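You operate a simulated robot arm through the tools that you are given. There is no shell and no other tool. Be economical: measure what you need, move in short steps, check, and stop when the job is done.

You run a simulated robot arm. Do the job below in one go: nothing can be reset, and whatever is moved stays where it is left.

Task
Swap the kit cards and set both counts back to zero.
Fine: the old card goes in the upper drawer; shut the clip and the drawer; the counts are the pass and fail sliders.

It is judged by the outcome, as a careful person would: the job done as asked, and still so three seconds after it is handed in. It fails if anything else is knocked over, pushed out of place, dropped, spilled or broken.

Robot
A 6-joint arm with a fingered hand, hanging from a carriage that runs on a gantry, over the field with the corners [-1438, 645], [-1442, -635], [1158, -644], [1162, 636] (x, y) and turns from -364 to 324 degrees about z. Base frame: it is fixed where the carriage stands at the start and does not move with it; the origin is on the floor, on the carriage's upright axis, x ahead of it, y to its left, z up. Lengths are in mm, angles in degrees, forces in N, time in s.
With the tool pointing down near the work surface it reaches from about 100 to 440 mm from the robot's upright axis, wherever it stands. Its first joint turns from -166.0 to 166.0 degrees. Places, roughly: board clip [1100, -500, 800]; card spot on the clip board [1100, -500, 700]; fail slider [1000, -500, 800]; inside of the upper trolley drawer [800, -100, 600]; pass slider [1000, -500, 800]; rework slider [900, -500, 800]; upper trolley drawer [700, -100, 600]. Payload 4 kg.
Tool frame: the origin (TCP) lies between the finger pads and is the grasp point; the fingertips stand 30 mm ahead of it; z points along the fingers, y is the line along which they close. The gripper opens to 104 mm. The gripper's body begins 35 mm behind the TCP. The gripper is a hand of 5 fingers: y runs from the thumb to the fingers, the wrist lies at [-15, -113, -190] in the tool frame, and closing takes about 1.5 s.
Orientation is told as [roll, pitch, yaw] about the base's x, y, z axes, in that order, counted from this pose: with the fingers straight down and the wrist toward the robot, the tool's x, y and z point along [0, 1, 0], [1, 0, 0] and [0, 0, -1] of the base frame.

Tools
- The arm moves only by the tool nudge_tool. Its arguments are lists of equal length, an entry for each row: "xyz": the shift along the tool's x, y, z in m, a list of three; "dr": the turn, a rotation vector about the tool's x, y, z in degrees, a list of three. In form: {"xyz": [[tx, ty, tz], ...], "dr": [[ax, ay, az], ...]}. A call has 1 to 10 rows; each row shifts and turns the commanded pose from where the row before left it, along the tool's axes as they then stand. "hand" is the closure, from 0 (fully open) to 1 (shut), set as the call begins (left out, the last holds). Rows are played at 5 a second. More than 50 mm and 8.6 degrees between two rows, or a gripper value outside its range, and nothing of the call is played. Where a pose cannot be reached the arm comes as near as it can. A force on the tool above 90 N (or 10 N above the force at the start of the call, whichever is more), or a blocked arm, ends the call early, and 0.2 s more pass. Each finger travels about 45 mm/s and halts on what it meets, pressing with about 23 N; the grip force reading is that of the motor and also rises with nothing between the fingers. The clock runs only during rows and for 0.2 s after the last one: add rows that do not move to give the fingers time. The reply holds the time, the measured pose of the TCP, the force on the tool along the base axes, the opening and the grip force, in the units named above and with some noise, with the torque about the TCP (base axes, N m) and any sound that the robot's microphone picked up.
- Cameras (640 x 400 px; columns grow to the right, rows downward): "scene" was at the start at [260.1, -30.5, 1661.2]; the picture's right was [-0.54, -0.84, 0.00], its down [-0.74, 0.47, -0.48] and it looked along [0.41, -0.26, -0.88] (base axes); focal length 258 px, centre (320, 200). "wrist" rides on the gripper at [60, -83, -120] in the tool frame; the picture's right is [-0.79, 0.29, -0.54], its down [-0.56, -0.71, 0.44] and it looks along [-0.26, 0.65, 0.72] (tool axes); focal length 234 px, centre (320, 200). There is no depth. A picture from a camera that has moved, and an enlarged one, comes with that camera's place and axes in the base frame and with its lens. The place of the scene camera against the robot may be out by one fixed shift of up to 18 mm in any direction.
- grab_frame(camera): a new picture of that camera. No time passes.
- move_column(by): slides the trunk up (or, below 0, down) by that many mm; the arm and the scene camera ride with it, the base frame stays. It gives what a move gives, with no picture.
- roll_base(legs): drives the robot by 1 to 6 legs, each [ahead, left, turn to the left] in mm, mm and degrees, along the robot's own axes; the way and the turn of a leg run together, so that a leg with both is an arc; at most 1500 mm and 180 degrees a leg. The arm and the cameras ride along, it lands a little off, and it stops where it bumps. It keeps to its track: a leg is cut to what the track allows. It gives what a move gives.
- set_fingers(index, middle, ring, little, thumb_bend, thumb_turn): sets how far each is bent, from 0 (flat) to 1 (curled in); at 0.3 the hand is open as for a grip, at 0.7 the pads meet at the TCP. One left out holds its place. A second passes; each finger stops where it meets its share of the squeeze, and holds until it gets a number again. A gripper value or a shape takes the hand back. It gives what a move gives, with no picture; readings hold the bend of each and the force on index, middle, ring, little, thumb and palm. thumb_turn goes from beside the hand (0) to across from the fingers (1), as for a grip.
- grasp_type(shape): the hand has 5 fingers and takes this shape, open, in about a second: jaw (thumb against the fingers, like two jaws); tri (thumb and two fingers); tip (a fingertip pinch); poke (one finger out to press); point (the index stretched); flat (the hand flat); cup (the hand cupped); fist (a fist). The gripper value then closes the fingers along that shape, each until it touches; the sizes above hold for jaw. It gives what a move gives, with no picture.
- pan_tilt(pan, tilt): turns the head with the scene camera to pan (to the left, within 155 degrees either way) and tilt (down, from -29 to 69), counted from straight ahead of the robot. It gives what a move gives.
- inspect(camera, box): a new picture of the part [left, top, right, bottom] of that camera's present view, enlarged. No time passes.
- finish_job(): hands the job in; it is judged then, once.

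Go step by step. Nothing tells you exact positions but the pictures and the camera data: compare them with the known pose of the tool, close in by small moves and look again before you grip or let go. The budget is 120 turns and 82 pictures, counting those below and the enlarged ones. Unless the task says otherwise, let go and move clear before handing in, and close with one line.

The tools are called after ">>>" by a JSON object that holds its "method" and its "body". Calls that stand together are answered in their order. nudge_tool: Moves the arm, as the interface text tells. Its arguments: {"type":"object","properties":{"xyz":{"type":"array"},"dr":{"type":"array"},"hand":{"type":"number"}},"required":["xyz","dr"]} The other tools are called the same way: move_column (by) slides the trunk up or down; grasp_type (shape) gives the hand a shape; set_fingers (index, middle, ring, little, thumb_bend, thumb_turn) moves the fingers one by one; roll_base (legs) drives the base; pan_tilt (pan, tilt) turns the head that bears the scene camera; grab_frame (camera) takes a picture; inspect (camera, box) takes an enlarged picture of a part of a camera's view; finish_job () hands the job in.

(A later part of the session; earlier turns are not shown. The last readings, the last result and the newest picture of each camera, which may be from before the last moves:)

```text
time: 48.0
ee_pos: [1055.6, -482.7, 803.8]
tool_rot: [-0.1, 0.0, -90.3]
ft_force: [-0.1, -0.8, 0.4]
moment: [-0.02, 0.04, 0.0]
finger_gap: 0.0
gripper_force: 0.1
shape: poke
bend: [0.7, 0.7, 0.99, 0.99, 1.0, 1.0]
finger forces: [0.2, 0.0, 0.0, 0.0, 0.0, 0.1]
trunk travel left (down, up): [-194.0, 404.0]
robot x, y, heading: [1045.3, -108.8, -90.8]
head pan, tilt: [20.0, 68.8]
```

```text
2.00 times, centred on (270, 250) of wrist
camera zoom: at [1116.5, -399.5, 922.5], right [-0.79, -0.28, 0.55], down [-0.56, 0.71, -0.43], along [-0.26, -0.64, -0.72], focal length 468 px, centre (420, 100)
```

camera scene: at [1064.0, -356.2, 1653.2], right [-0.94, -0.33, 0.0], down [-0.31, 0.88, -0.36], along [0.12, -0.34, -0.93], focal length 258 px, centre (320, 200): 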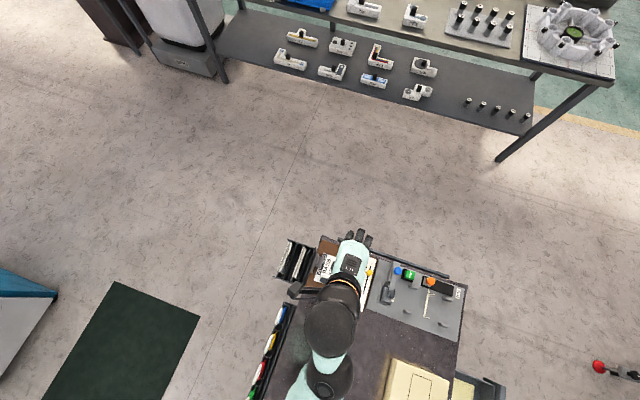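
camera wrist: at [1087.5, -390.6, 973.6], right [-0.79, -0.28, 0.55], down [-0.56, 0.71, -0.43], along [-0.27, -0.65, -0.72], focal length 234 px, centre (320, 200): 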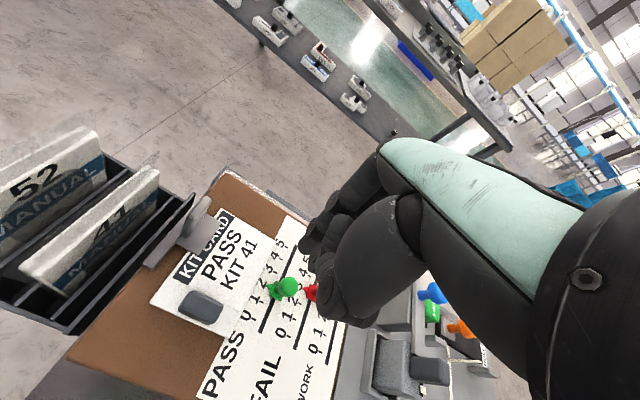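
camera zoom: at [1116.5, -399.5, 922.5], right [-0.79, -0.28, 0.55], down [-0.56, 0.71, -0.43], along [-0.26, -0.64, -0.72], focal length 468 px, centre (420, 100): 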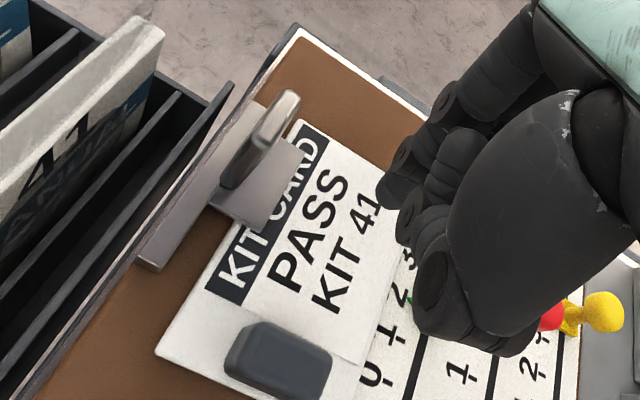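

The index fingertip is in front of the lever. I'll drop 8 mm more and push +x gently.

>>> {"method": "move_column", "body": {"by": -9}}

>>> {"method": "nudge_tool", "body": {"xyz": [[0.008, 0, 0], [0.008, 0, 0], [0.008, 0, 0], [0.006, 0, 0], [0.005, 0, 0], [0.005, 0, 0], [0, 0, 0]], "dr": [[0, 0, 0], [0, 0, 0], [0, 0, 0], [0, 0, 0], [0, 0, 0], [0, 0, 0], [0, 0, 0]]}}

>>> {"method": "inspect", "body": {"camera": "wrist", "box": [120, 150, 420, 350]}}

```text
time: 48.6
ee_pos: [1056.2, -482.1, 794.0]
tool_rot: [-0.2, 0.1, -90.3]
ft_force: [0.3, 0.7, 0.3]
moment: [-0.03, 0.02, 0.0]
finger_gap: 0.0
gripper_force: 0.2
shape: poke
bend: [0.7, 0.7, 0.99, 0.99, 1.0, 1.0]
finger forces: [0.1, 0.0, 0.0, 0.0, 0.1, 0.0]
trunk travel left (down, up): [-185.0, 413.0]
robot x, y, heading: [1039.4, -105.9, -90.7]
head pan, tilt: [20.0, 68.8]
```

```text
time: 50.2
ee_pos: [1097.0, -481.7, 793.8]
tool_rot: [-0.1, 0.0, -90.2]
ft_force: [-0.9, -0.4, 0.0]
moment: [0.01, 0.01, 0.02]
finger_gap: 0.0
gripper_force: 0.1
shape: poke
bend: [0.7, 0.7, 0.99, 0.99, 1.0, 1.0]
finger forces: [0.8, 0.0, 0.0, 0.1, 0.1, 0.0]
trunk travel left (down, up): [-185.0, 413.0]
robot x, y, heading: [1043.2, -103.7, -90.5]
head pan, tilt: [20.0, 68.8]
```

```text
2.00 times, centred on (270, 250) of wrist
camera zoom: at [1157.3, -399.2, 913.4], right [-0.79, -0.28, 0.55], down [-0.56, 0.71, -0.43], along [-0.26, -0.64, -0.72], focal length 468 px, centre (420, 100)
```

zoom: 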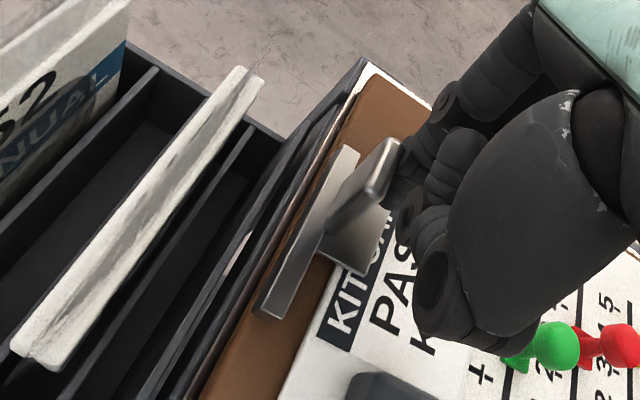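

The finger is just touching the lever. I'll push further.

>>> {"method": "nudge_tool", "body": {"xyz": [[0.005, 0, 0], [0.005, 0, 0], [0.005, 0, 0], [0.005, 0, 0], [0.005, 0, 0], [0, 0, 0]], "dr": [[0, 0, 0], [0, 0, 0], [0, 0, 0], [0, 0, 0], [0, 0, 0], [0, 0, 0]]}}

>>> {"method": "inspect", "body": {"camera": "wrist", "box": [120, 150, 420, 350]}}

```text
time: 51.6
ee_pos: [1119.7, -484.0, 794.2]
tool_rot: [-0.2, 0.0, -90.4]
ft_force: [-5.3, 1.0, 10.3]
moment: [0.0, 0.11, 0.02]
finger_gap: 0.0
gripper_force: 0.0
shape: poke
bend: [0.7, 0.7, 0.99, 0.99, 1.0, 1.0]
finger forces: [12.3, 2.0, 0.0, 0.0, 0.0, 0.1]
trunk travel left (down, up): [-185.0, 413.0]
robot x, y, heading: [1042.1, -107.0, -90.8]
head pan, tilt: [20.0, 68.8]
```

```text
2.00 times, centred on (270, 250) of wrist
camera zoom: at [1180.2, -401.0, 913.4], right [-0.79, -0.28, 0.55], down [-0.56, 0.71, -0.43], along [-0.27, -0.65, -0.72], focal length 468 px, centre (420, 100)
```

zoom: 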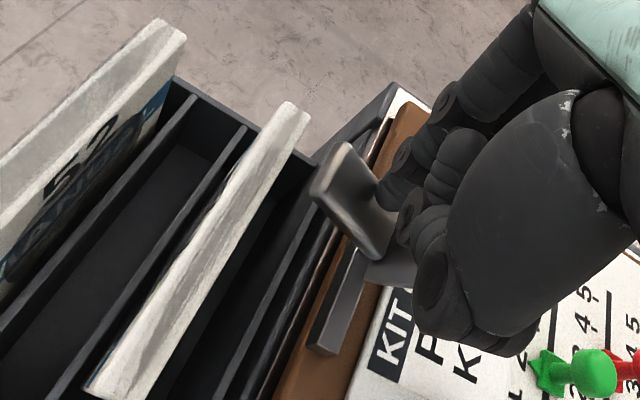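

The lever tilts back and the flap is rising under the finger. I'll go up a little and continue pushing.

>>> {"method": "nudge_tool", "body": {"xyz": [[0.002, 0, -0.005], [0.004, 0, -0.004], [0.005, 0, -0.002], [0.005, 0, -0.002], [0, 0, 0]], "dr": [[0, 0, 0], [0, 0, 0], [0, 0, 0], [0, 0, 0], [0, 0, 0]]}}

>>> {"method": "inspect", "body": {"camera": "wrist", "box": [120, 150, 420, 350]}}

```text
time: 52.8
ee_pos: [1137.3, -482.7, 806.9]
tool_rot: [-0.2, 0.1, -90.3]
ft_force: [-0.4, 0.4, 0.2]
moment: [-0.01, 0.01, 0.0]
finger_gap: 0.0
gripper_force: 0.1
shape: poke
bend: [0.7, 0.7, 0.99, 0.99, 1.0, 1.0]
finger forces: [0.0, 0.0, 0.0, 0.0, 0.1, 0.1]
trunk travel left (down, up): [-185.0, 413.0]
robot x, y, heading: [1045.9, -107.4, -90.7]
head pan, tilt: [20.0, 68.8]
```

```text
2.00 times, centred on (270, 250) of wrist
camera zoom: at [1197.7, -400.2, 926.2], right [-0.79, -0.28, 0.55], down [-0.56, 0.71, -0.43], along [-0.26, -0.64, -0.72], focal length 468 px, centre (420, 100)
```

zoom: 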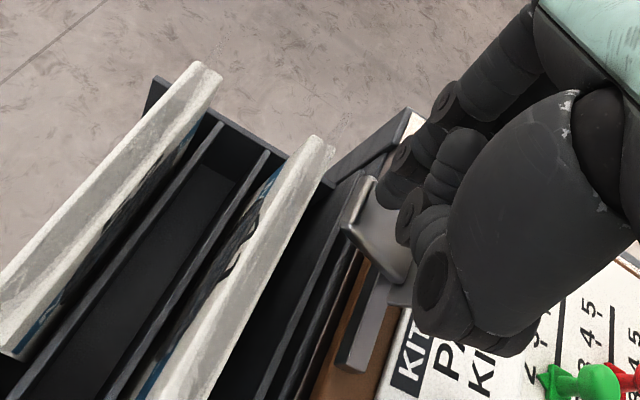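

No contact force now. I'll lift and back off to see whether the clip stays open.

>>> {"method": "nudge_tool", "body": {"xyz": [[0, 0, -0.02], [-0.02, 0, -0.02], [-0.03, 0, -0.01], [-0.03, 0.0, 0], [0, 0, 0]], "dr": [[0, 0, 0], [0, 0, 0], [0, 0, 0], [0, 0, 0], [0, 0, 0]]}}

>>> {"method": "inspect", "body": {"camera": "wrist", "box": [120, 150, 420, 350]}}

```text
time: 54.0
ee_pos: [1057.1, -482.2, 856.4]
tool_rot: [-0.2, 0.1, -90.4]
ft_force: [0.5, 0.8, -0.3]
moment: [0.03, 0.01, -0.01]
finger_gap: 0.0
gripper_force: 0.0
shape: poke
bend: [0.7, 0.7, 0.99, 0.99, 1.0, 1.0]
finger forces: [0.0, 0.1, 0.1, 0.1, 0.1, 0.0]
trunk travel left (down, up): [-185.0, 413.0]
robot x, y, heading: [1042.9, -109.9, -90.5]
head pan, tilt: [20.0, 68.8]
```

```text
2.00 times, centred on (270, 250) of wrist
camera zoom: at [1116.9, -399.2, 974.9], right [-0.79, -0.28, 0.55], down [-0.56, 0.71, -0.43], along [-0.26, -0.64, -0.72], focal length 468 px, centre (420, 100)
```

zoom: 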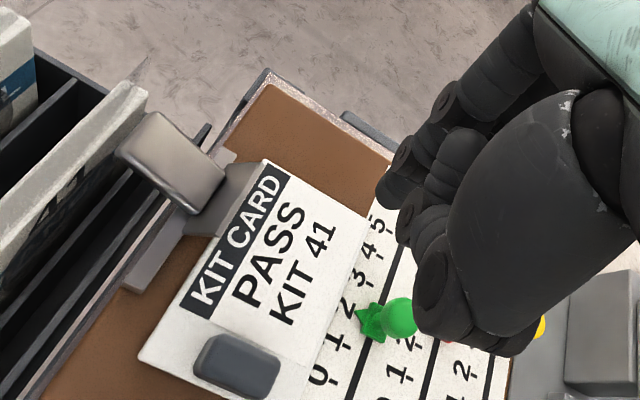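

The clip stays open, lever tilted back. Next I take the old card by its tab at about (1067, −423). I'll shape "tri" and move above it.

>>> {"method": "grasp_type", "body": {"shape": "tri"}}

>>> {"method": "nudge_tool", "body": {"xyz": [[0.01, -0.02, 0], [0, -0.02, 0], [0, -0.018, 0], [0, 0, 0.0]], "dr": [[0, 0, 0], [0, 0, 0], [0, 0, 0], [0, 0, 0]]}}

>>> {"method": "grab_frame", "body": {"camera": "wrist"}}

>>> {"method": "inspect", "body": {"camera": "scene", "box": [260, 200, 420, 320]}}

```text
time: 54.9
ee_pos: [1055.5, -482.6, 856.2]
tool_rot: [-0.3, 0.1, -90.3]
ft_force: [0.5, 0.4, -0.4]
moment: [0.01, -0.01, 0.0]
finger_gap: 103.9
gripper_force: 0.0
shape: tri
bend: [0.3, 0.3, 0.99, 0.99, 0.3, 0.97]
finger forces: [0.0, 0.0, 0.0, 0.0, 0.1, 0.0]
trunk travel left (down, up): [-185.0, 413.0]
robot x, y, heading: [1041.4, -107.1, -90.5]
head pan, tilt: [20.0, 68.8]
```

```text
time: 55.9
ee_pos: [1066.6, -423.7, 857.2]
tool_rot: [-0.2, 0.1, -90.3]
ft_force: [-0.2, 0.5, 0.1]
moment: [0.01, -0.01, 0.0]
finger_gap: 103.8
gripper_force: 0.1
shape: tri
bend: [0.3, 0.3, 0.99, 0.99, 0.3, 0.97]
finger forces: [0.1, 0.0, 0.0, 0.0, 0.0, 0.0]
trunk travel left (down, up): [-185.0, 413.0]
robot x, y, heading: [1042.1, -110.4, -90.7]
head pan, tilt: [20.0, 68.8]
```

```text
42 pictures are left
camera wrist: at [1126.9, -341.3, 975.9], right [-0.79, -0.28, 0.55], down [-0.56, 0.71, -0.43], along [-0.26, -0.64, -0.72], focal length 234 px, centre (320, 200)
```

wrist: 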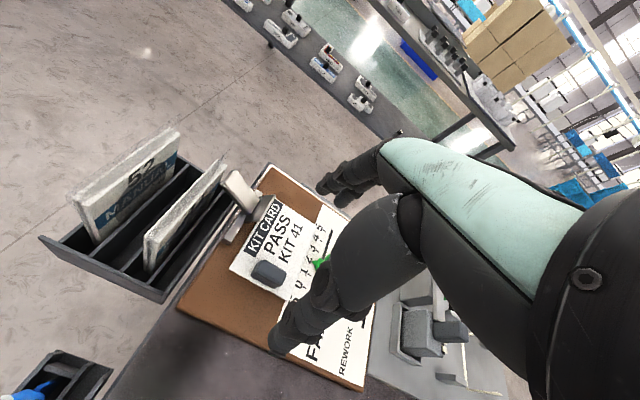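

```text
3.33 times, centred on (340, 260) of scene
camera zoom: at [1064.0, -356.2, 1441.2], right [-0.94, -0.33, 0.0], down [-0.31, 0.88, -0.36], along [0.12, -0.34, -0.93], focal length 860 px, centre (253, 0)
```

zoom: 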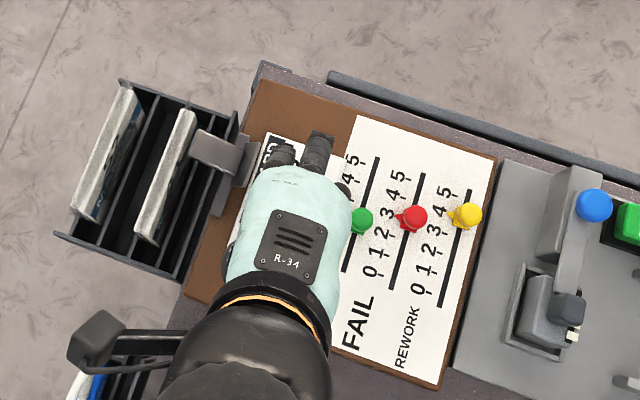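

The tab is under the hand. I'll half close the hand and descend.

>>> {"method": "nudge_tool", "body": {"xyz": [[0, -0.001, 0], [0, 0, 0], [0, 0, 0], [0, 0, 0]], "dr": [[0, 0, 0], [0, 0, 0], [0, 0, 0], [0, 0, 0]], "hand": 0.5}}

>>> {"method": "move_column", "body": {"by": -72}}

>>> {"method": "inspect", "body": {"camera": "wrist", "box": [180, 150, 420, 370]}}

```text
time: 56.9
ee_pos: [1068.1, -424.8, 856.4]
tool_rot: [-0.2, 0.1, -90.3]
ft_force: [1.1, -0.6, -0.2]
moment: [0.0, -0.01, -0.01]
finger_gap: 52.8
gripper_force: 0.2
shape: tri
bend: [0.74, 0.44, 0.99, 0.99, 0.69, 1.0]
finger forces: [0.0, 0.1, 0.0, 0.0, 0.1, 0.0]
trunk travel left (down, up): [-185.0, 413.0]
robot x, y, heading: [1041.6, -109.1, -90.8]
head pan, tilt: [20.0, 68.8]
```

```text
time: 58.0
ee_pos: [1067.2, -424.5, 784.5]
tool_rot: [-0.1, 0.1, -90.2]
ft_force: [0.1, 0.1, 0.7]
moment: [-0.01, -0.01, 0.01]
finger_gap: 52.7
gripper_force: 0.1
shape: tri
bend: [0.74, 0.44, 0.99, 0.99, 0.69, 1.0]
finger forces: [0.1, 0.0, 0.0, 0.0, 0.0, 0.1]
trunk travel left (down, up): [-113.0, 485.0]
robot x, y, heading: [1042.3, -107.0, -90.6]
head pan, tilt: [20.0, 68.8]
```

```text
1.82 times, centred on (300, 260) of wrist
camera zoom: at [1127.3, -341.2, 903.6], right [-0.79, -0.29, 0.54], down [-0.56, 0.71, -0.43], along [-0.26, -0.64, -0.72], focal length 426 px, centre (356, 91)
```

zoom: 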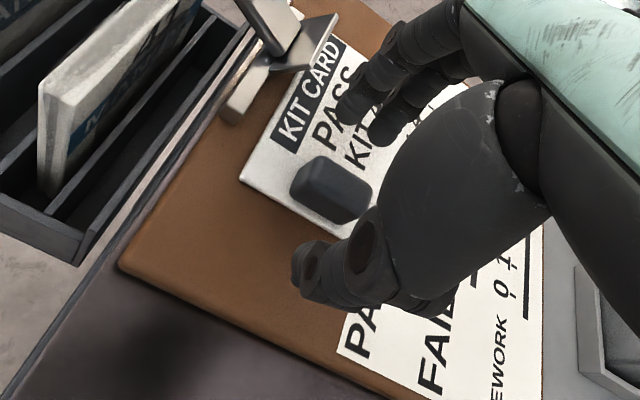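

The tab sits between thumb and fingers, and slightly lower. I'll descend in small steps watching the force.

>>> {"method": "move_column", "body": {"by": -10}}

>>> {"method": "inspect", "body": {"camera": "wrist", "box": [220, 180, 420, 330]}}

```text
time: 58.6
ee_pos: [1068.3, -424.0, 773.1]
tool_rot: [-0.2, 0.1, -90.3]
ft_force: [-0.3, 0.1, -0.5]
moment: [-0.01, 0.01, 0.01]
finger_gap: 52.3
gripper_force: 0.2
shape: tri
bend: [0.74, 0.44, 0.99, 0.99, 0.69, 1.0]
finger forces: [0.0, 0.0, 0.1, 0.0, 0.0, 0.1]
trunk travel left (down, up): [-103.0, 495.0]
robot x, y, heading: [1042.6, -108.3, -90.7]
head pan, tilt: [20.0, 68.8]
```

```text
2.67 times, centred on (320, 255) of wrist
camera zoom: at [1127.3, -341.2, 893.6], right [-0.79, -0.29, 0.54], down [-0.56, 0.71, -0.43], along [-0.26, -0.64, -0.72], focal length 624 px, centre (320, 53)
```

zoom: 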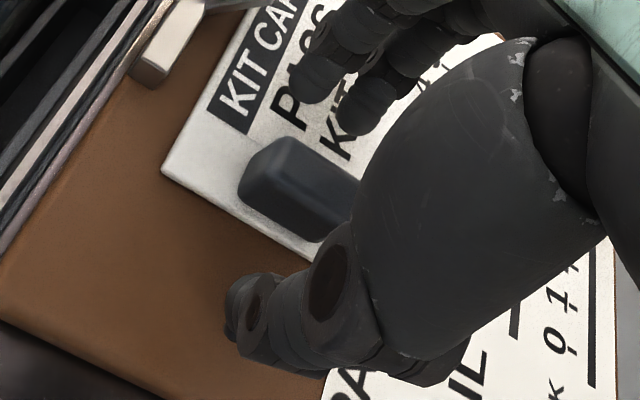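

>>> {"method": "move_column", "body": {"by": -5}}

>>> {"method": "nudge_tool", "body": {"xyz": [[-0.002, 0, 0], [0, 0, 0], [0, 0, 0], [0, 0, 0], [0, 0, 0], [0, 0, 0], [0, 0, 0]], "dr": [[0, 0, 0], [0, 0, 0], [0, 0, 0], [0, 0, 0], [0, 0, 0], [0, 0, 0], [0, 0, 0]], "hand": 1.0}}

>>> {"method": "inspect", "body": {"camera": "wrist", "box": [220, 180, 420, 330]}}

```text
time: 59.1
ee_pos: [1066.4, -424.4, 770.4]
tool_rot: [-0.3, -0.1, -90.3]
ft_force: [-0.6, -0.3, 9.2]
moment: [-0.32, -0.03, 0.0]
finger_gap: 52.3
gripper_force: 0.1
shape: tri
bend: [0.74, 0.45, 0.99, 0.99, 0.69, 1.0]
finger forces: [6.5, 2.5, 0.0, 0.0, 0.0, 0.0]
trunk travel left (down, up): [-98.0, 500.0]
robot x, y, heading: [1043.1, -106.7, -90.8]
head pan, tilt: [20.0, 68.8]
```

```text
time: 60.8
ee_pos: [1065.1, -423.5, 768.9]
tool_rot: [-0.2, 0.1, -90.3]
ft_force: [-0.4, 4.6, 16.5]
moment: [-0.17, -0.06, 0.01]
finger_gap: 17.6
gripper_force: 23.2
shape: tri
bend: [0.75, 0.55, 1.0, 1.0, 0.72, 1.0]
finger forces: [20.3, 8.0, 0.1, 0.1, 22.3, 0.1]
trunk travel left (down, up): [-98.0, 500.0]
robot x, y, heading: [1040.6, -110.9, -90.4]
head pan, tilt: [20.0, 68.8]
```

```text
2.67 times, centred on (320, 255) of wrist
camera zoom: at [1125.6, -340.9, 888.3], right [-0.79, -0.29, 0.54], down [-0.56, 0.71, -0.43], along [-0.26, -0.64, -0.72], focal length 624 px, centre (320, 53)
```

zoom: 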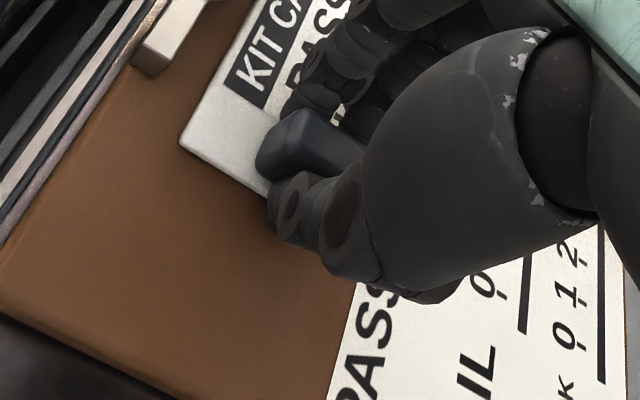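

The tab is gripped (17.6 mm, about 20 N). I'll lift the card, easing it away from the flap first.

>>> {"method": "nudge_tool", "body": {"xyz": [[-0.002, 0, -0.004], [-0.005, 0, -0.005], [-0.006, 0, -0.006], [-0.005, 0, -0.01], [0, 0, -0.015], [0, 0, -0.02], [0, 0, -0.02], [0, 0, 0]], "dr": [[0, 0, 0], [0, 0, 0], [0, 0, 0], [0, 0, 0], [0, 0, 0], [0, 0, 0], [0, 0, 0], [0, 0, 0]]}}

>>> {"method": "grab_frame", "body": {"camera": "wrist"}}

```text
time: 62.5
ee_pos: [1045.1, -462.3, 822.4]
tool_rot: [-0.2, 0.2, -90.3]
ft_force: [0.4, -0.2, -0.8]
moment: [0.03, 0.04, -0.01]
finger_gap: 15.9
gripper_force: 22.6
shape: tri
bend: [0.74, 0.54, 1.0, 1.0, 0.72, 1.0]
finger forces: [9.8, 9.1, 0.0, 0.0, 18.8, 0.0]
out of reach, approached as far as the arm can: row 2, 3, 4, 5, 6, 7
trunk travel left (down, up): [-98.0, 500.0]
robot x, y, heading: [1038.0, -108.5, -90.7]
head pan, tilt: [20.0, 68.8]
```

```text
37 pictures are left
camera wrist: at [1105.3, -379.6, 942.1], right [-0.79, -0.29, 0.54], down [-0.56, 0.71, -0.43], along [-0.26, -0.64, -0.72], focal length 234 px, centre (320, 200)
```

wrist: 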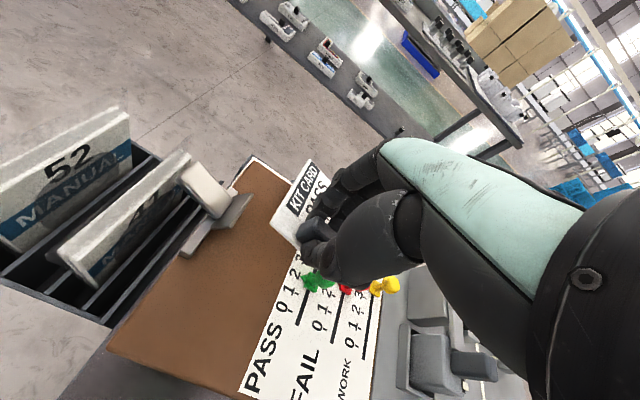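

The old card is in hand, and the arm was near its upper limit so it drifted in y, still clear. I'll use the column to rise and drive over to the open drawer.

>>> {"method": "move_column", "body": {"by": 250}}

>>> {"method": "roll_base", "body": {"legs": [[0, -545, 0], [-315, 0, 0]]}}

>>> {"method": "grab_frame", "body": {"camera": "wrist"}}

>>> {"method": "grab_frame", "body": {"camera": "scene"}}

```text
time: 65.1
ee_pos: [1046.2, -462.3, 1071.4]
tool_rot: [-0.1, 0.2, -90.4]
ft_force: [-0.2, 0.1, 0.8]
moment: [0.04, -0.02, 0.01]
finger_gap: 16.2
gripper_force: 23.2
shape: tri
bend: [0.74, 0.54, 1.0, 1.0, 0.72, 1.0]
finger forces: [9.9, 9.0, 0.1, 0.0, 18.8, 0.0]
trunk travel left (down, up): [-348.0, 250.0]
robot x, y, heading: [1043.1, -109.1, -90.6]
head pan, tilt: [20.0, 68.8]
```

```text
time: 70.0
ee_pos: [493.8, -153.1, 1072.7]
tool_rot: [-0.1, 0.3, -90.4]
ft_force: [-0.1, -0.3, -0.8]
moment: [0.04, -0.01, 0.01]
finger_gap: 16.4
gripper_force: 22.8
shape: tri
bend: [0.74, 0.54, 1.0, 1.0, 0.72, 1.0]
finger forces: [9.8, 9.0, 0.0, 0.0, 18.8, 0.0]
trunk travel left (down, up): [-348.0, 250.0]
robot x, y, heading: [490.6, 201.7, -90.6]
head pan, tilt: [20.0, 68.8]
```

```text
36 pictures are left
camera wrist: at [554.2, -70.6, 1191.9], right [-0.79, -0.29, 0.54], down [-0.56, 0.71, -0.43], along [-0.26, -0.64, -0.72], focal length 234 px, centre (320, 200)
```

wrist: 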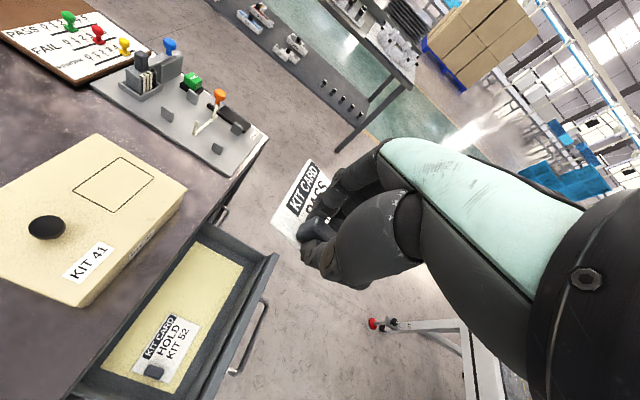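

```text
35 pictures are left
camera scene: at [512.8, -46.9, 1604.2], right [-0.94, -0.33, 0.0], down [-0.31, 0.88, -0.36], along [0.12, -0.34, -0.93], focal length 258 px, centre (320, 200)
```

scene: 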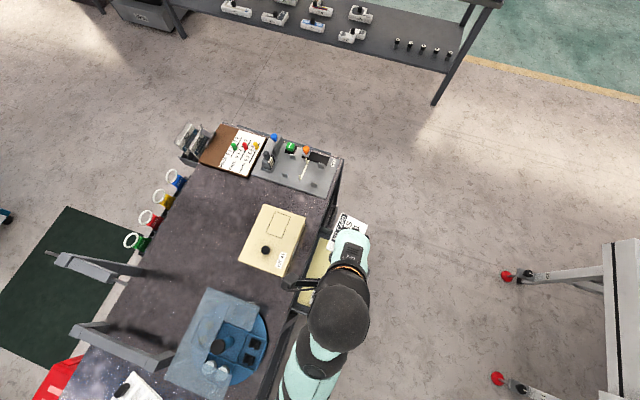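

Positions: the KIT 52 card has its tab at (509, −38) and its right edge at y≈−120. I'll set the old card to its right with the tab at about y −152, and check how it hangs in the grip.

>>> {"method": "inspect", "body": {"camera": "wrist", "box": [250, 140, 400, 290]}}

>>> {"method": "nudge_tool", "body": {"xyz": [[0.008, 0, 0.02], [0.008, 0, 0.03], [0, 0, 0.04], [0, 0, 0.04], [0, 0, 0]], "dr": [[0, 0, 0], [0, 0, 0], [0, 0, 0], [0, 0, 0], [0, 0, 0]]}}

```text
2.67 times, centred on (325, 215) of wrist
camera zoom: at [554.2, -70.6, 1191.9], right [-0.79, -0.29, 0.54], down [-0.56, 0.71, -0.43], along [-0.26, -0.64, -0.72], focal length 624 px, centre (307, 160)
```

zoom: 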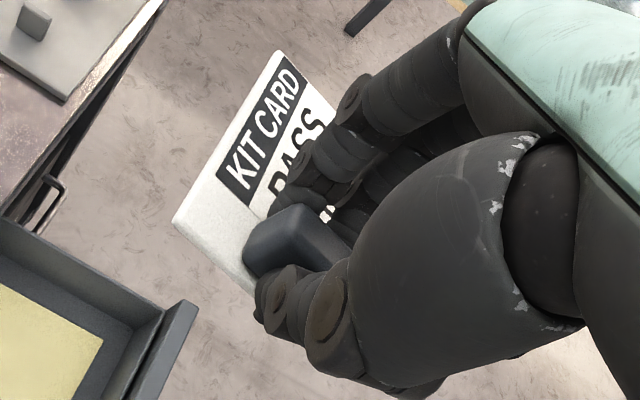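

```text
time: 71.2
ee_pos: [510.9, -156.9, 951.7]
tool_rot: [-0.1, -0.3, -90.4]
ft_force: [-0.1, 0.5, -0.9]
moment: [0.01, 0.02, -0.03]
finger_gap: 16.3
gripper_force: 23.1
shape: tri
bend: [0.74, 0.54, 1.0, 1.0, 0.72, 1.0]
finger forces: [9.8, 9.0, 0.0, 0.0, 18.8, 0.0]
out of reach, approached as far as the arm can: row 4
trunk travel left (down, up): [-348.0, 250.0]
robot x, y, heading: [491.2, 200.6, -90.8]
head pan, tilt: [20.0, 68.8]
```

>>> {"method": "move_column", "body": {"by": -240}}

>>> {"method": "grab_frame", "body": {"camera": "wrist"}}

>>> {"method": "inspect", "body": {"camera": "scene", "box": [270, 180, 430, 300]}}

```text
time: 73.7
ee_pos: [511.4, -156.7, 713.6]
tool_rot: [-0.1, -0.3, -90.3]
ft_force: [-0.1, 0.4, -0.1]
moment: [0.01, 0.02, 0.02]
finger_gap: 16.2
gripper_force: 22.9
shape: tri
bend: [0.74, 0.54, 1.0, 1.0, 0.72, 1.0]
finger forces: [9.9, 9.0, 0.0, 0.0, 18.7, 0.0]
trunk travel left (down, up): [-108.0, 490.0]
robot x, y, heading: [488.5, 202.7, -90.7]
head pan, tilt: [20.0, 68.8]
```

```text
33 pictures are left
camera wrist: at [571.6, -74.0, 832.0], right [-0.79, -0.28, 0.55], down [-0.56, 0.71, -0.44], along [-0.26, -0.65, -0.71], focal length 234 px, centre (320, 200)
```

wrist: 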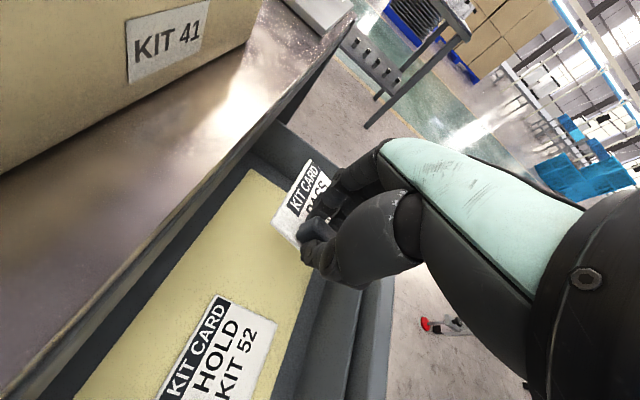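

```text
3.33 times, centred on (350, 240) of scene
camera zoom: at [512.8, -46.9, 1364.2], right [-0.94, -0.33, 0.0], down [-0.31, 0.88, -0.36], along [0.12, -0.34, -0.93], focal length 860 px, centre (220, 67)
```

zoom: 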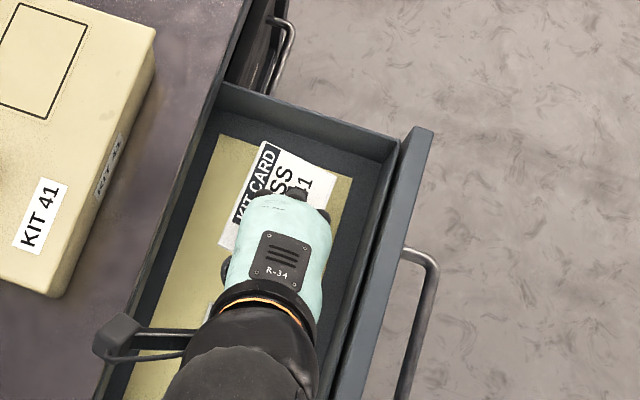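

The card hangs flat and clear inside the drawer. I'll descend in steps until it touches down.

>>> {"method": "move_column", "body": {"by": -50}}

>>> {"method": "move_column", "body": {"by": -15}}

>>> {"method": "grab_frame", "body": {"camera": "wrist"}}

```text
time: 74.6
ee_pos: [510.9, -158.5, 663.1]
tool_rot: [-0.1, -0.3, -90.3]
ft_force: [1.2, 0.5, -0.4]
moment: [0.01, 0.0, 0.01]
finger_gap: 16.2
gripper_force: 22.9
shape: tri
bend: [0.74, 0.54, 1.0, 1.0, 0.72, 1.0]
finger forces: [9.9, 9.0, 0.0, 0.0, 18.7, 0.1]
trunk travel left (down, up): [-58.0, 540.0]
robot x, y, heading: [492.0, 201.9, -90.8]
head pan, tilt: [20.0, 68.8]
```

```text
time: 75.2
ee_pos: [511.0, -157.2, 648.9]
tool_rot: [0.0, -0.3, -90.4]
ft_force: [0.1, -0.1, -0.3]
moment: [0.02, 0.02, 0.01]
finger_gap: 16.4
gripper_force: 23.0
shape: tri
bend: [0.74, 0.54, 1.0, 1.0, 0.72, 1.0]
finger forces: [10.0, 9.0, 0.0, 0.0, 18.8, 0.1]
trunk travel left (down, up): [-43.0, 555.0]
robot x, y, heading: [491.1, 199.4, -90.7]
head pan, tilt: [20.0, 68.8]
```

```text
31 pictures are left
camera wrist: at [571.6, -74.0, 766.9], right [-0.79, -0.28, 0.55], down [-0.56, 0.71, -0.44], along [-0.26, -0.65, -0.71], focal length 234 px, centre (320, 200)
```

wrist: 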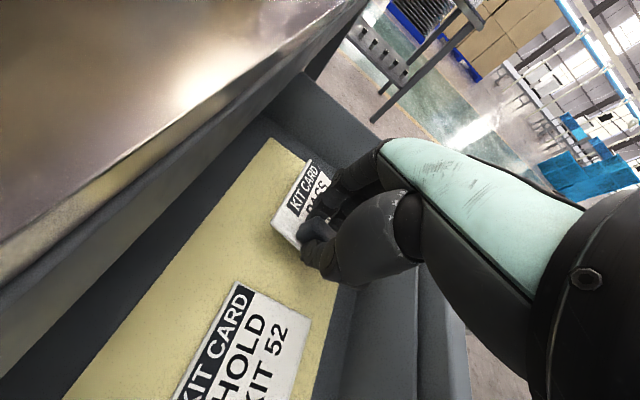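

>>> {"method": "move_column", "body": {"by": -8}}

>>> {"method": "move_column", "body": {"by": -5}}

>>> {"method": "move_column", "body": {"by": -4}}

>>> {"method": "inspect", "body": {"camera": "wrist", "box": [220, 120, 380, 260]}}

```text
time: 75.8
ee_pos: [511.2, -157.2, 639.4]
tool_rot: [-0.1, -0.2, -90.2]
ft_force: [0.9, -0.5, 0.7]
moment: [0.0, -0.01, 0.05]
finger_gap: 16.0
gripper_force: 22.8
shape: tri
bend: [0.74, 0.54, 1.0, 1.0, 0.72, 1.0]
finger forces: [9.9, 9.0, 0.0, 0.0, 18.8, 0.0]
trunk travel left (down, up): [-35.0, 563.0]
robot x, y, heading: [493.5, 200.6, -90.5]
head pan, tilt: [20.0, 68.8]
```

```text
time: 76.3
ee_pos: [511.4, -158.1, 634.6]
tool_rot: [-0.2, -0.3, -90.4]
ft_force: [0.0, 0.1, 0.4]
moment: [-0.01, 0.02, -0.01]
finger_gap: 16.2
gripper_force: 23.1
shape: tri
bend: [0.74, 0.54, 1.0, 1.0, 0.72, 1.0]
finger forces: [9.9, 9.1, 0.1, 0.1, 18.8, 0.0]
trunk travel left (down, up): [-30.0, 568.0]
robot x, y, heading: [488.5, 197.5, -90.8]
head pan, tilt: [20.0, 68.8]
```

```text
time: 76.9
ee_pos: [511.1, -157.8, 630.7]
tool_rot: [-0.1, -0.3, -90.2]
ft_force: [-0.2, 0.5, 1.0]
moment: [-0.04, 0.01, 0.02]
finger_gap: 16.3
gripper_force: 23.1
shape: tri
bend: [0.74, 0.54, 1.0, 1.0, 0.72, 1.0]
finger forces: [10.2, 9.3, 0.0, 0.1, 18.9, 0.0]
trunk travel left (down, up): [-26.0, 572.0]
robot x, y, heading: [489.8, 201.7, -90.8]
head pan, tilt: [20.0, 68.8]
```

```text
2.86 times, centred on (300, 190) of wrist
camera zoom: at [571.6, -74.0, 750.0], right [-0.79, -0.28, 0.55], down [-0.56, 0.71, -0.44], along [-0.26, -0.65, -0.71], focal length 669 px, centre (377, 229)
```

zoom: 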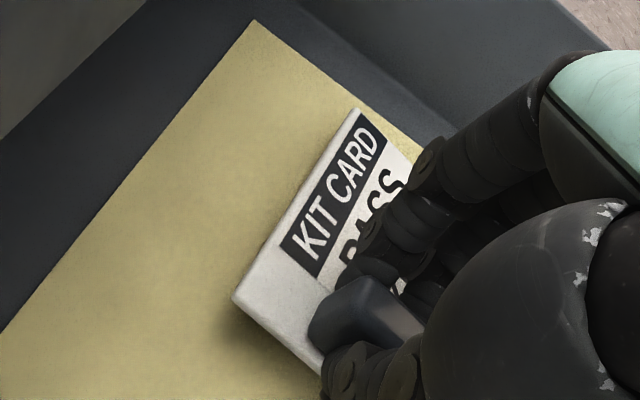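

>>> {"method": "move_column", "body": {"by": -3}}

>>> {"method": "move_column", "body": {"by": -2}}

```text
time: 77.4
ee_pos: [511.6, -157.9, 628.3]
tool_rot: [-0.1, -0.2, -90.4]
ft_force: [0.3, 0.9, 0.9]
moment: [-0.1, 0.07, -0.02]
finger_gap: 16.5
gripper_force: 22.5
shape: tri
bend: [0.74, 0.54, 1.0, 1.0, 0.72, 1.0]
finger forces: [10.4, 9.5, 0.0, 0.0, 19.2, 0.0]
trunk travel left (down, up): [-23.0, 575.0]
robot x, y, heading: [491.4, 205.5, -90.7]
head pan, tilt: [20.0, 68.8]
```

```text
time: 77.9
ee_pos: [511.6, -158.0, 625.6]
tool_rot: [-0.1, -0.3, -90.4]
ft_force: [0.0, 0.1, 1.3]
moment: [-0.14, 0.03, 0.02]
finger_gap: 16.5
gripper_force: 23.1
shape: tri
bend: [0.74, 0.54, 1.0, 1.0, 0.72, 1.0]
finger forces: [10.6, 9.5, 0.1, 0.0, 19.0, 0.0]
trunk travel left (down, up): [-21.0, 577.0]
robot x, y, heading: [490.5, 197.3, -90.8]
head pan, tilt: [20.0, 68.8]
```

The card is touching down (small upward force). I'll release it and rise by the column.

>>> {"method": "nudge_tool", "body": {"xyz": [[0, 0, 0], [0, 0, 0], [0, 0, 0], [0, 0, 0], [0, 0, 0]], "dr": [[0, 0, 0], [0, 0, 0], [0, 0, 0], [0, 0, 0], [0, 0, 0]], "hand": 0.5}}

>>> {"method": "move_column", "body": {"by": 80}}

>>> {"method": "grab_frame", "body": {"camera": "wrist"}}

```text
time: 79.1
ee_pos: [511.1, -157.7, 626.1]
tool_rot: [-0.1, -0.4, -90.3]
ft_force: [0.2, -0.1, -0.7]
moment: [0.0, -0.03, 0.01]
finger_gap: 51.4
gripper_force: 0.0
shape: tri
bend: [0.74, 0.45, 0.99, 0.99, 0.7, 1.0]
finger forces: [0.0, 0.0, 0.0, 0.0, 0.1, 0.0]
trunk travel left (down, up): [-21.0, 577.0]
robot x, y, heading: [490.2, 202.8, -90.4]
head pan, tilt: [20.0, 68.8]
```

```text
time: 80.3
ee_pos: [511.1, -157.4, 706.0]
tool_rot: [0.0, -0.4, -90.3]
ft_force: [0.6, -0.6, 0.0]
moment: [0.01, 0.01, -0.01]
finger_gap: 51.4
gripper_force: 0.0
shape: tri
bend: [0.74, 0.45, 0.99, 0.99, 0.7, 1.0]
finger forces: [0.1, 0.0, 0.1, 0.0, 0.0, 0.1]
trunk travel left (down, up): [-101.0, 497.0]
robot x, y, heading: [490.3, 201.5, -90.6]
head pan, tilt: [20.0, 68.8]
```

```text
29 pictures are left
camera wrist: at [571.6, -73.9, 824.9], right [-0.79, -0.28, 0.55], down [-0.56, 0.71, -0.44], along [-0.26, -0.65, -0.71], focal length 234 px, centre (320, 200)
```

wrist: 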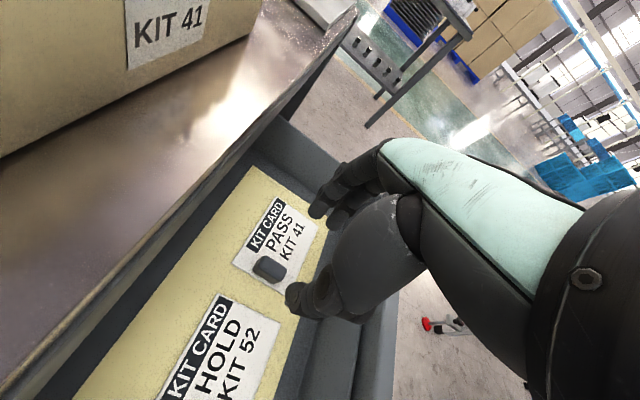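

The old card lies flat in the drawer. Now I shift back 118 mm over the new card's tab.

>>> {"method": "roll_base", "body": {"legs": [[-118, 0, 0]]}}

>>> {"method": "grab_frame", "body": {"camera": "wrist"}}

```text
time: 81.5
ee_pos: [513.6, -36.9, 705.7]
tool_rot: [0.0, -0.2, -90.4]
ft_force: [-0.2, 0.4, 0.2]
moment: [-0.02, -0.01, 0.03]
finger_gap: 51.6
gripper_force: 0.0
shape: tri
bend: [0.74, 0.45, 0.99, 0.99, 0.7, 1.0]
finger forces: [0.0, 0.0, 0.0, 0.0, 0.1, 0.0]
trunk travel left (down, up): [-101.0, 497.0]
robot x, y, heading: [494.0, 326.2, -90.6]
head pan, tilt: [20.0, 68.8]
```

```text
28 pictures are left
camera wrist: at [572.9, 46.4, 824.7], right [-0.79, -0.28, 0.55], down [-0.55, 0.71, -0.44], along [-0.26, -0.65, -0.71], focal length 234 px, centre (320, 200)
```

wrist: 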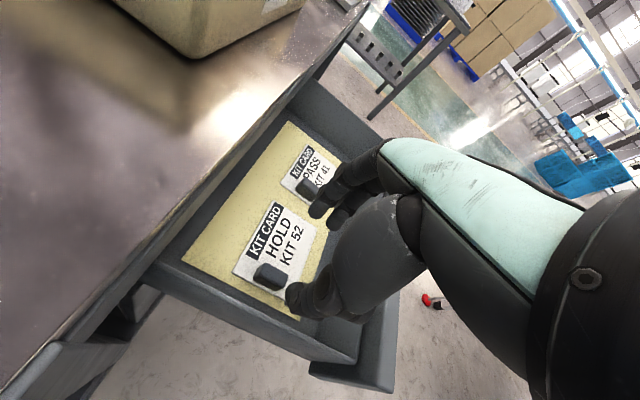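

The new tab is about 5 mm −x and 6 mm +y from the hand's centre. I'll correct and descend.

>>> {"method": "nudge_tool", "body": {"xyz": [[-0.005, -0.006, 0], [0, 0, 0]], "dr": [[0, 0, 0], [0, 0, 0]]}}

>>> {"method": "move_column", "body": {"by": -70}}

>>> {"method": "inspect", "body": {"camera": "wrist", "box": [180, 150, 420, 370]}}

```text
time: 82.1
ee_pos: [507.0, -33.1, 705.9]
tool_rot: [-0.2, -0.3, -90.4]
ft_force: [-0.6, 0.2, -0.5]
moment: [-0.02, 0.02, -0.02]
finger_gap: 51.3
gripper_force: 0.0
shape: tri
bend: [0.74, 0.45, 0.99, 0.99, 0.7, 1.0]
finger forces: [0.0, 0.0, 0.0, 0.0, 0.0, 0.0]
trunk travel left (down, up): [-101.0, 497.0]
robot x, y, heading: [493.0, 320.5, -90.9]
head pan, tilt: [20.0, 68.8]
```

```text
time: 83.2
ee_pos: [508.0, -38.0, 636.7]
tool_rot: [-0.1, -0.6, -90.4]
ft_force: [-0.8, -16.3, 4.8]
moment: [0.45, 0.0, -0.01]
finger_gap: 44.1
gripper_force: 0.1
shape: tri
bend: [0.74, 0.45, 0.99, 0.99, 0.73, 1.0]
finger forces: [0.1, 0.0, 0.1, 0.0, 17.4, 0.0]
trunk travel left (down, up): [-31.0, 567.0]
robot x, y, heading: [495.7, 319.9, -90.8]
head pan, tilt: [20.0, 68.8]
```

```text
1.82 times, centred on (300, 260) of wrist
camera zoom: at [567.6, 46.7, 755.6], right [-0.79, -0.28, 0.55], down [-0.55, 0.71, -0.44], along [-0.26, -0.65, -0.71], focal length 426 px, centre (356, 91)
```

zoom: 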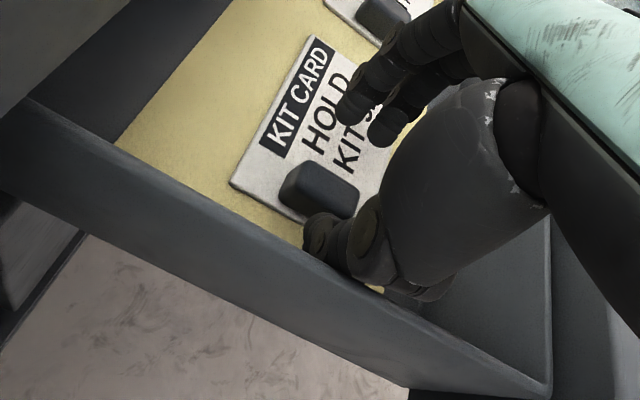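

The thumb's back is rubbing the drawer's side wall. I'll rise, narrow the opening and shift slightly toward −y, then retry.

>>> {"method": "move_column", "body": {"by": 45}}

>>> {"method": "nudge_tool", "body": {"xyz": [[0, 0.003, 0], [0, 0, 0], [0, 0, 0], [0, 0, 0]], "dr": [[0, 0, 0], [0, 0, 0], [0, 0, 0], [0, 0, 0]], "hand": 0.68}}

>>> {"method": "inspect", "body": {"camera": "wrist", "box": [180, 150, 420, 370]}}

```text
time: 84.1
ee_pos: [507.0, -31.5, 678.7]
tool_rot: [0.0, -0.2, -90.4]
ft_force: [-0.9, -0.2, -0.1]
moment: [0.02, -0.01, -0.02]
finger_gap: 51.8
gripper_force: 0.0
shape: tri
bend: [0.74, 0.45, 0.99, 0.99, 0.7, 1.0]
finger forces: [0.1, 0.0, 0.1, 0.1, 0.2, 0.0]
trunk travel left (down, up): [-76.0, 522.0]
robot x, y, heading: [495.2, 320.6, -90.8]
head pan, tilt: [20.0, 68.8]
```

```text
time: 85.1
ee_pos: [508.0, -34.5, 680.5]
tool_rot: [-0.1, -0.3, -90.4]
ft_force: [-0.3, 0.4, -1.0]
moment: [-0.01, 0.01, 0.0]
finger_gap: 33.7
gripper_force: 0.0
shape: tri
bend: [0.74, 0.53, 0.99, 0.99, 0.73, 1.0]
finger forces: [0.1, 0.0, 0.1, 0.1, 0.0, 0.0]
trunk travel left (down, up): [-76.0, 522.0]
robot x, y, heading: [490.4, 322.5, -90.6]
head pan, tilt: [20.0, 68.8]
```

```text
1.82 times, centred on (300, 260) of wrist
camera zoom: at [567.9, 48.8, 799.5], right [-0.79, -0.28, 0.55], down [-0.55, 0.71, -0.44], along [-0.26, -0.65, -0.71], focal length 426 px, centre (356, 91)
```

zoom: 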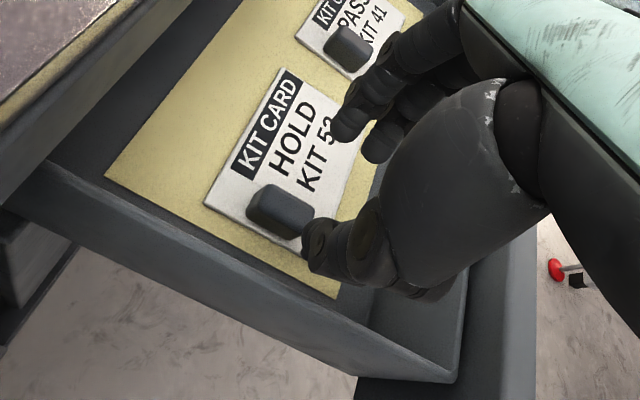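

Aligned over the tab. Descending again.

>>> {"method": "move_column", "body": {"by": -40}}

>>> {"method": "inspect", "body": {"camera": "wrist", "box": [220, 180, 400, 330]}}

```text
time: 85.9
ee_pos: [506.6, -35.8, 641.0]
tool_rot: [-0.2, -0.3, -90.4]
ft_force: [-0.9, -3.4, 0.0]
moment: [0.03, 0.01, 0.0]
finger_gap: 32.0
gripper_force: 0.0
shape: tri
bend: [0.74, 0.53, 0.99, 0.99, 0.74, 1.0]
finger forces: [0.0, 0.1, 0.0, 0.1, 3.2, 0.0]
trunk travel left (down, up): [-36.0, 562.0]
robot x, y, heading: [493.5, 321.7, -90.7]
head pan, tilt: [20.0, 68.8]
```

```text
2.67 times, centred on (310, 255) of wrist
camera zoom: at [567.9, 47.9, 759.6], right [-0.79, -0.28, 0.55], down [-0.55, 0.71, -0.44], along [-0.26, -0.65, -0.71], focal length 624 px, centre (347, 53)
```

zoom: 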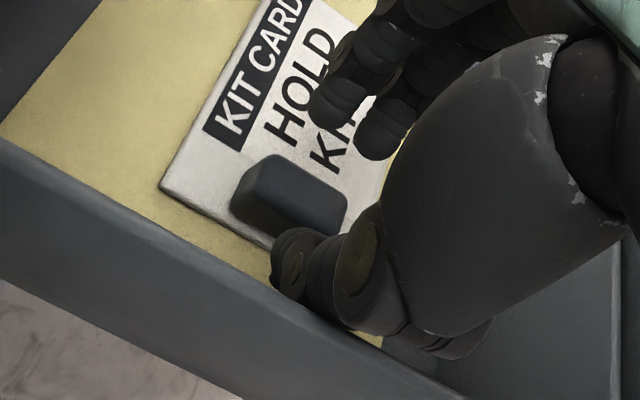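

Still a light brush on the wall, so I'll narrow a bit more and shift 4 mm before going down.

>>> {"method": "nudge_tool", "body": {"xyz": [[0, 0.004, 0], [0, 0, 0], [0, 0, 0]], "dr": [[0, 0, 0], [0, 0, 0], [0, 0, 0]], "hand": 0.73}}

>>> {"method": "move_column", "body": {"by": -10}}

>>> {"method": "inspect", "body": {"camera": "wrist", "box": [220, 180, 400, 330]}}

```text
time: 86.7
ee_pos: [508.4, -39.3, 640.9]
tool_rot: [-0.1, -0.2, -90.4]
ft_force: [0.4, 0.1, 0.1]
moment: [0.0, 0.04, 0.0]
finger_gap: 28.1
gripper_force: 0.0
shape: tri
bend: [0.74, 0.55, 0.99, 0.99, 0.74, 1.0]
finger forces: [0.0, 0.0, 0.0, 0.1, 0.0, 0.0]
trunk travel left (down, up): [-36.0, 562.0]
robot x, y, heading: [494.6, 319.5, -90.7]
head pan, tilt: [20.0, 68.8]
```

```text
time: 87.3
ee_pos: [508.8, -39.3, 631.6]
tool_rot: [-0.1, -0.3, -90.4]
ft_force: [0.4, -0.4, 0.4]
moment: [0.02, 0.03, -0.01]
finger_gap: 28.1
gripper_force: 0.1
shape: tri
bend: [0.74, 0.55, 0.99, 0.99, 0.74, 1.0]
finger forces: [0.0, 0.1, 0.1, 0.1, 0.0, 0.0]
trunk travel left (down, up): [-26.0, 572.0]
robot x, y, heading: [494.9, 321.7, -90.4]
head pan, tilt: [20.0, 68.8]
```

```text
2.67 times, centred on (310, 255) of wrist
camera zoom: at [568.3, 44.7, 749.9], right [-0.79, -0.28, 0.55], down [-0.55, 0.71, -0.44], along [-0.26, -0.65, -0.71], focal length 624 px, centre (347, 53)
```

zoom: 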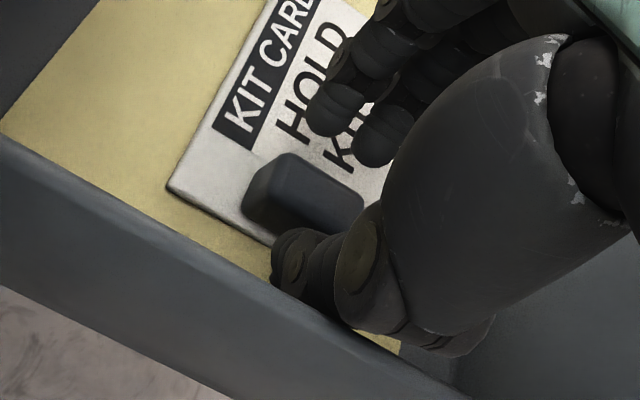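

The tab is between the pads and nothing is touching. I'll go down 7 mm and close.

>>> {"method": "move_column", "body": {"by": -7}}

>>> {"method": "nudge_tool", "body": {"xyz": [[0, 0, 0], [0, 0, 0], [0, 0, 0], [0, 0, 0], [0, 0, 0]], "dr": [[0, 0, 0], [0, 0, 0], [0, 0, 0], [0, 0, 0], [0, 0, 0]], "hand": 1.0}}

>>> {"method": "inspect", "body": {"camera": "wrist", "box": [220, 180, 400, 330]}}

```text
time: 87.8
ee_pos: [508.7, -40.0, 624.3]
tool_rot: [-0.1, -0.3, -90.4]
ft_force: [0.2, -3.2, 0.9]
moment: [0.11, 0.0, 0.0]
finger_gap: 27.8
gripper_force: 0.0
shape: tri
bend: [0.74, 0.55, 0.99, 0.99, 0.74, 1.0]
finger forces: [0.1, 0.1, 0.0, 0.0, 3.4, 0.0]
trunk travel left (down, up): [-19.0, 579.0]
robot x, y, heading: [490.9, 323.7, -90.7]
head pan, tilt: [20.0, 68.8]
```

```text
time: 89.0
ee_pos: [508.9, -39.7, 623.1]
tool_rot: [-0.1, -0.4, -90.4]
ft_force: [0.4, -2.3, 1.6]
moment: [0.12, -0.02, 0.02]
finger_gap: 10.9
gripper_force: 23.9
shape: tri
bend: [0.7, 0.7, 1.0, 1.0, 0.74, 1.0]
finger forces: [11.1, 10.0, 0.0, 0.0, 23.8, 0.0]
trunk travel left (down, up): [-19.0, 579.0]
robot x, y, heading: [495.2, 320.0, -90.7]
head pan, tilt: [20.0, 68.8]
```

```text
2.67 times, centred on (310, 255) of wrist
camera zoom: at [568.3, 44.1, 743.1], right [-0.79, -0.28, 0.55], down [-0.55, 0.71, -0.44], along [-0.26, -0.65, -0.71], focal length 624 px, centre (347, 53)
```

zoom: 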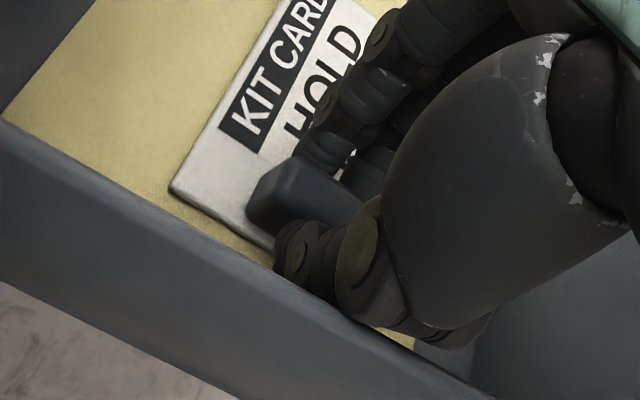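

It's gripped. I'll lift by column and check the card comes along.

>>> {"method": "move_column", "body": {"by": 15}}

>>> {"method": "move_column", "body": {"by": 120}}

>>> {"method": "inspect", "body": {"camera": "wrist", "box": [180, 130, 420, 330]}}

```text
time: 89.7
ee_pos: [507.7, -37.7, 638.8]
tool_rot: [-0.1, -0.1, -90.3]
ft_force: [-0.3, 0.4, -0.4]
moment: [0.01, 0.01, 0.03]
finger_gap: 11.0
gripper_force: 22.9
shape: tri
bend: [0.7, 0.7, 1.0, 1.0, 0.74, 1.0]
finger forces: [11.1, 9.8, 0.0, 0.0, 20.9, 0.0]
trunk travel left (down, up): [-34.0, 564.0]
robot x, y, heading: [492.6, 318.3, -90.8]
head pan, tilt: [20.0, 68.8]
```

```text
time: 91.2
ee_pos: [508.9, -39.2, 759.0]
tool_rot: [-0.2, -0.2, -90.4]
ft_force: [-0.7, 0.2, -0.9]
moment: [0.0, 0.0, 0.02]
finger_gap: 10.8
gripper_force: 23.2
shape: tri
bend: [0.7, 0.7, 1.0, 1.0, 0.74, 1.0]
finger forces: [11.1, 9.9, 0.0, 0.0, 21.0, 0.1]
trunk travel left (down, up): [-154.0, 444.0]
robot x, y, heading: [493.5, 321.1, -90.8]
head pan, tilt: [20.0, 68.8]
```

```text
2.00 times, centred on (300, 230) of wrist
camera zoom: at [568.3, 44.8, 877.9], right [-0.79, -0.28, 0.55], down [-0.55, 0.71, -0.44], along [-0.26, -0.65, -0.71], focal length 468 px, centre (360, 140)
```

zoom: 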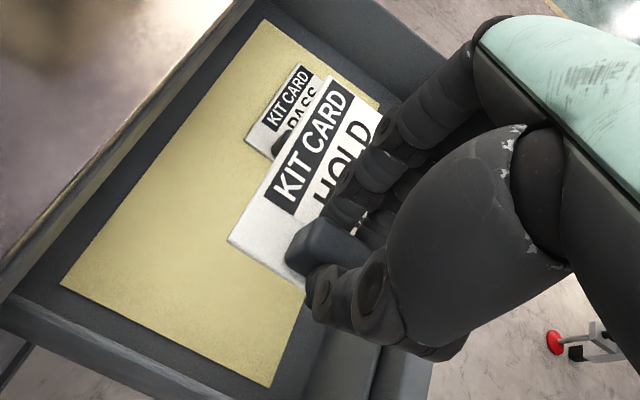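

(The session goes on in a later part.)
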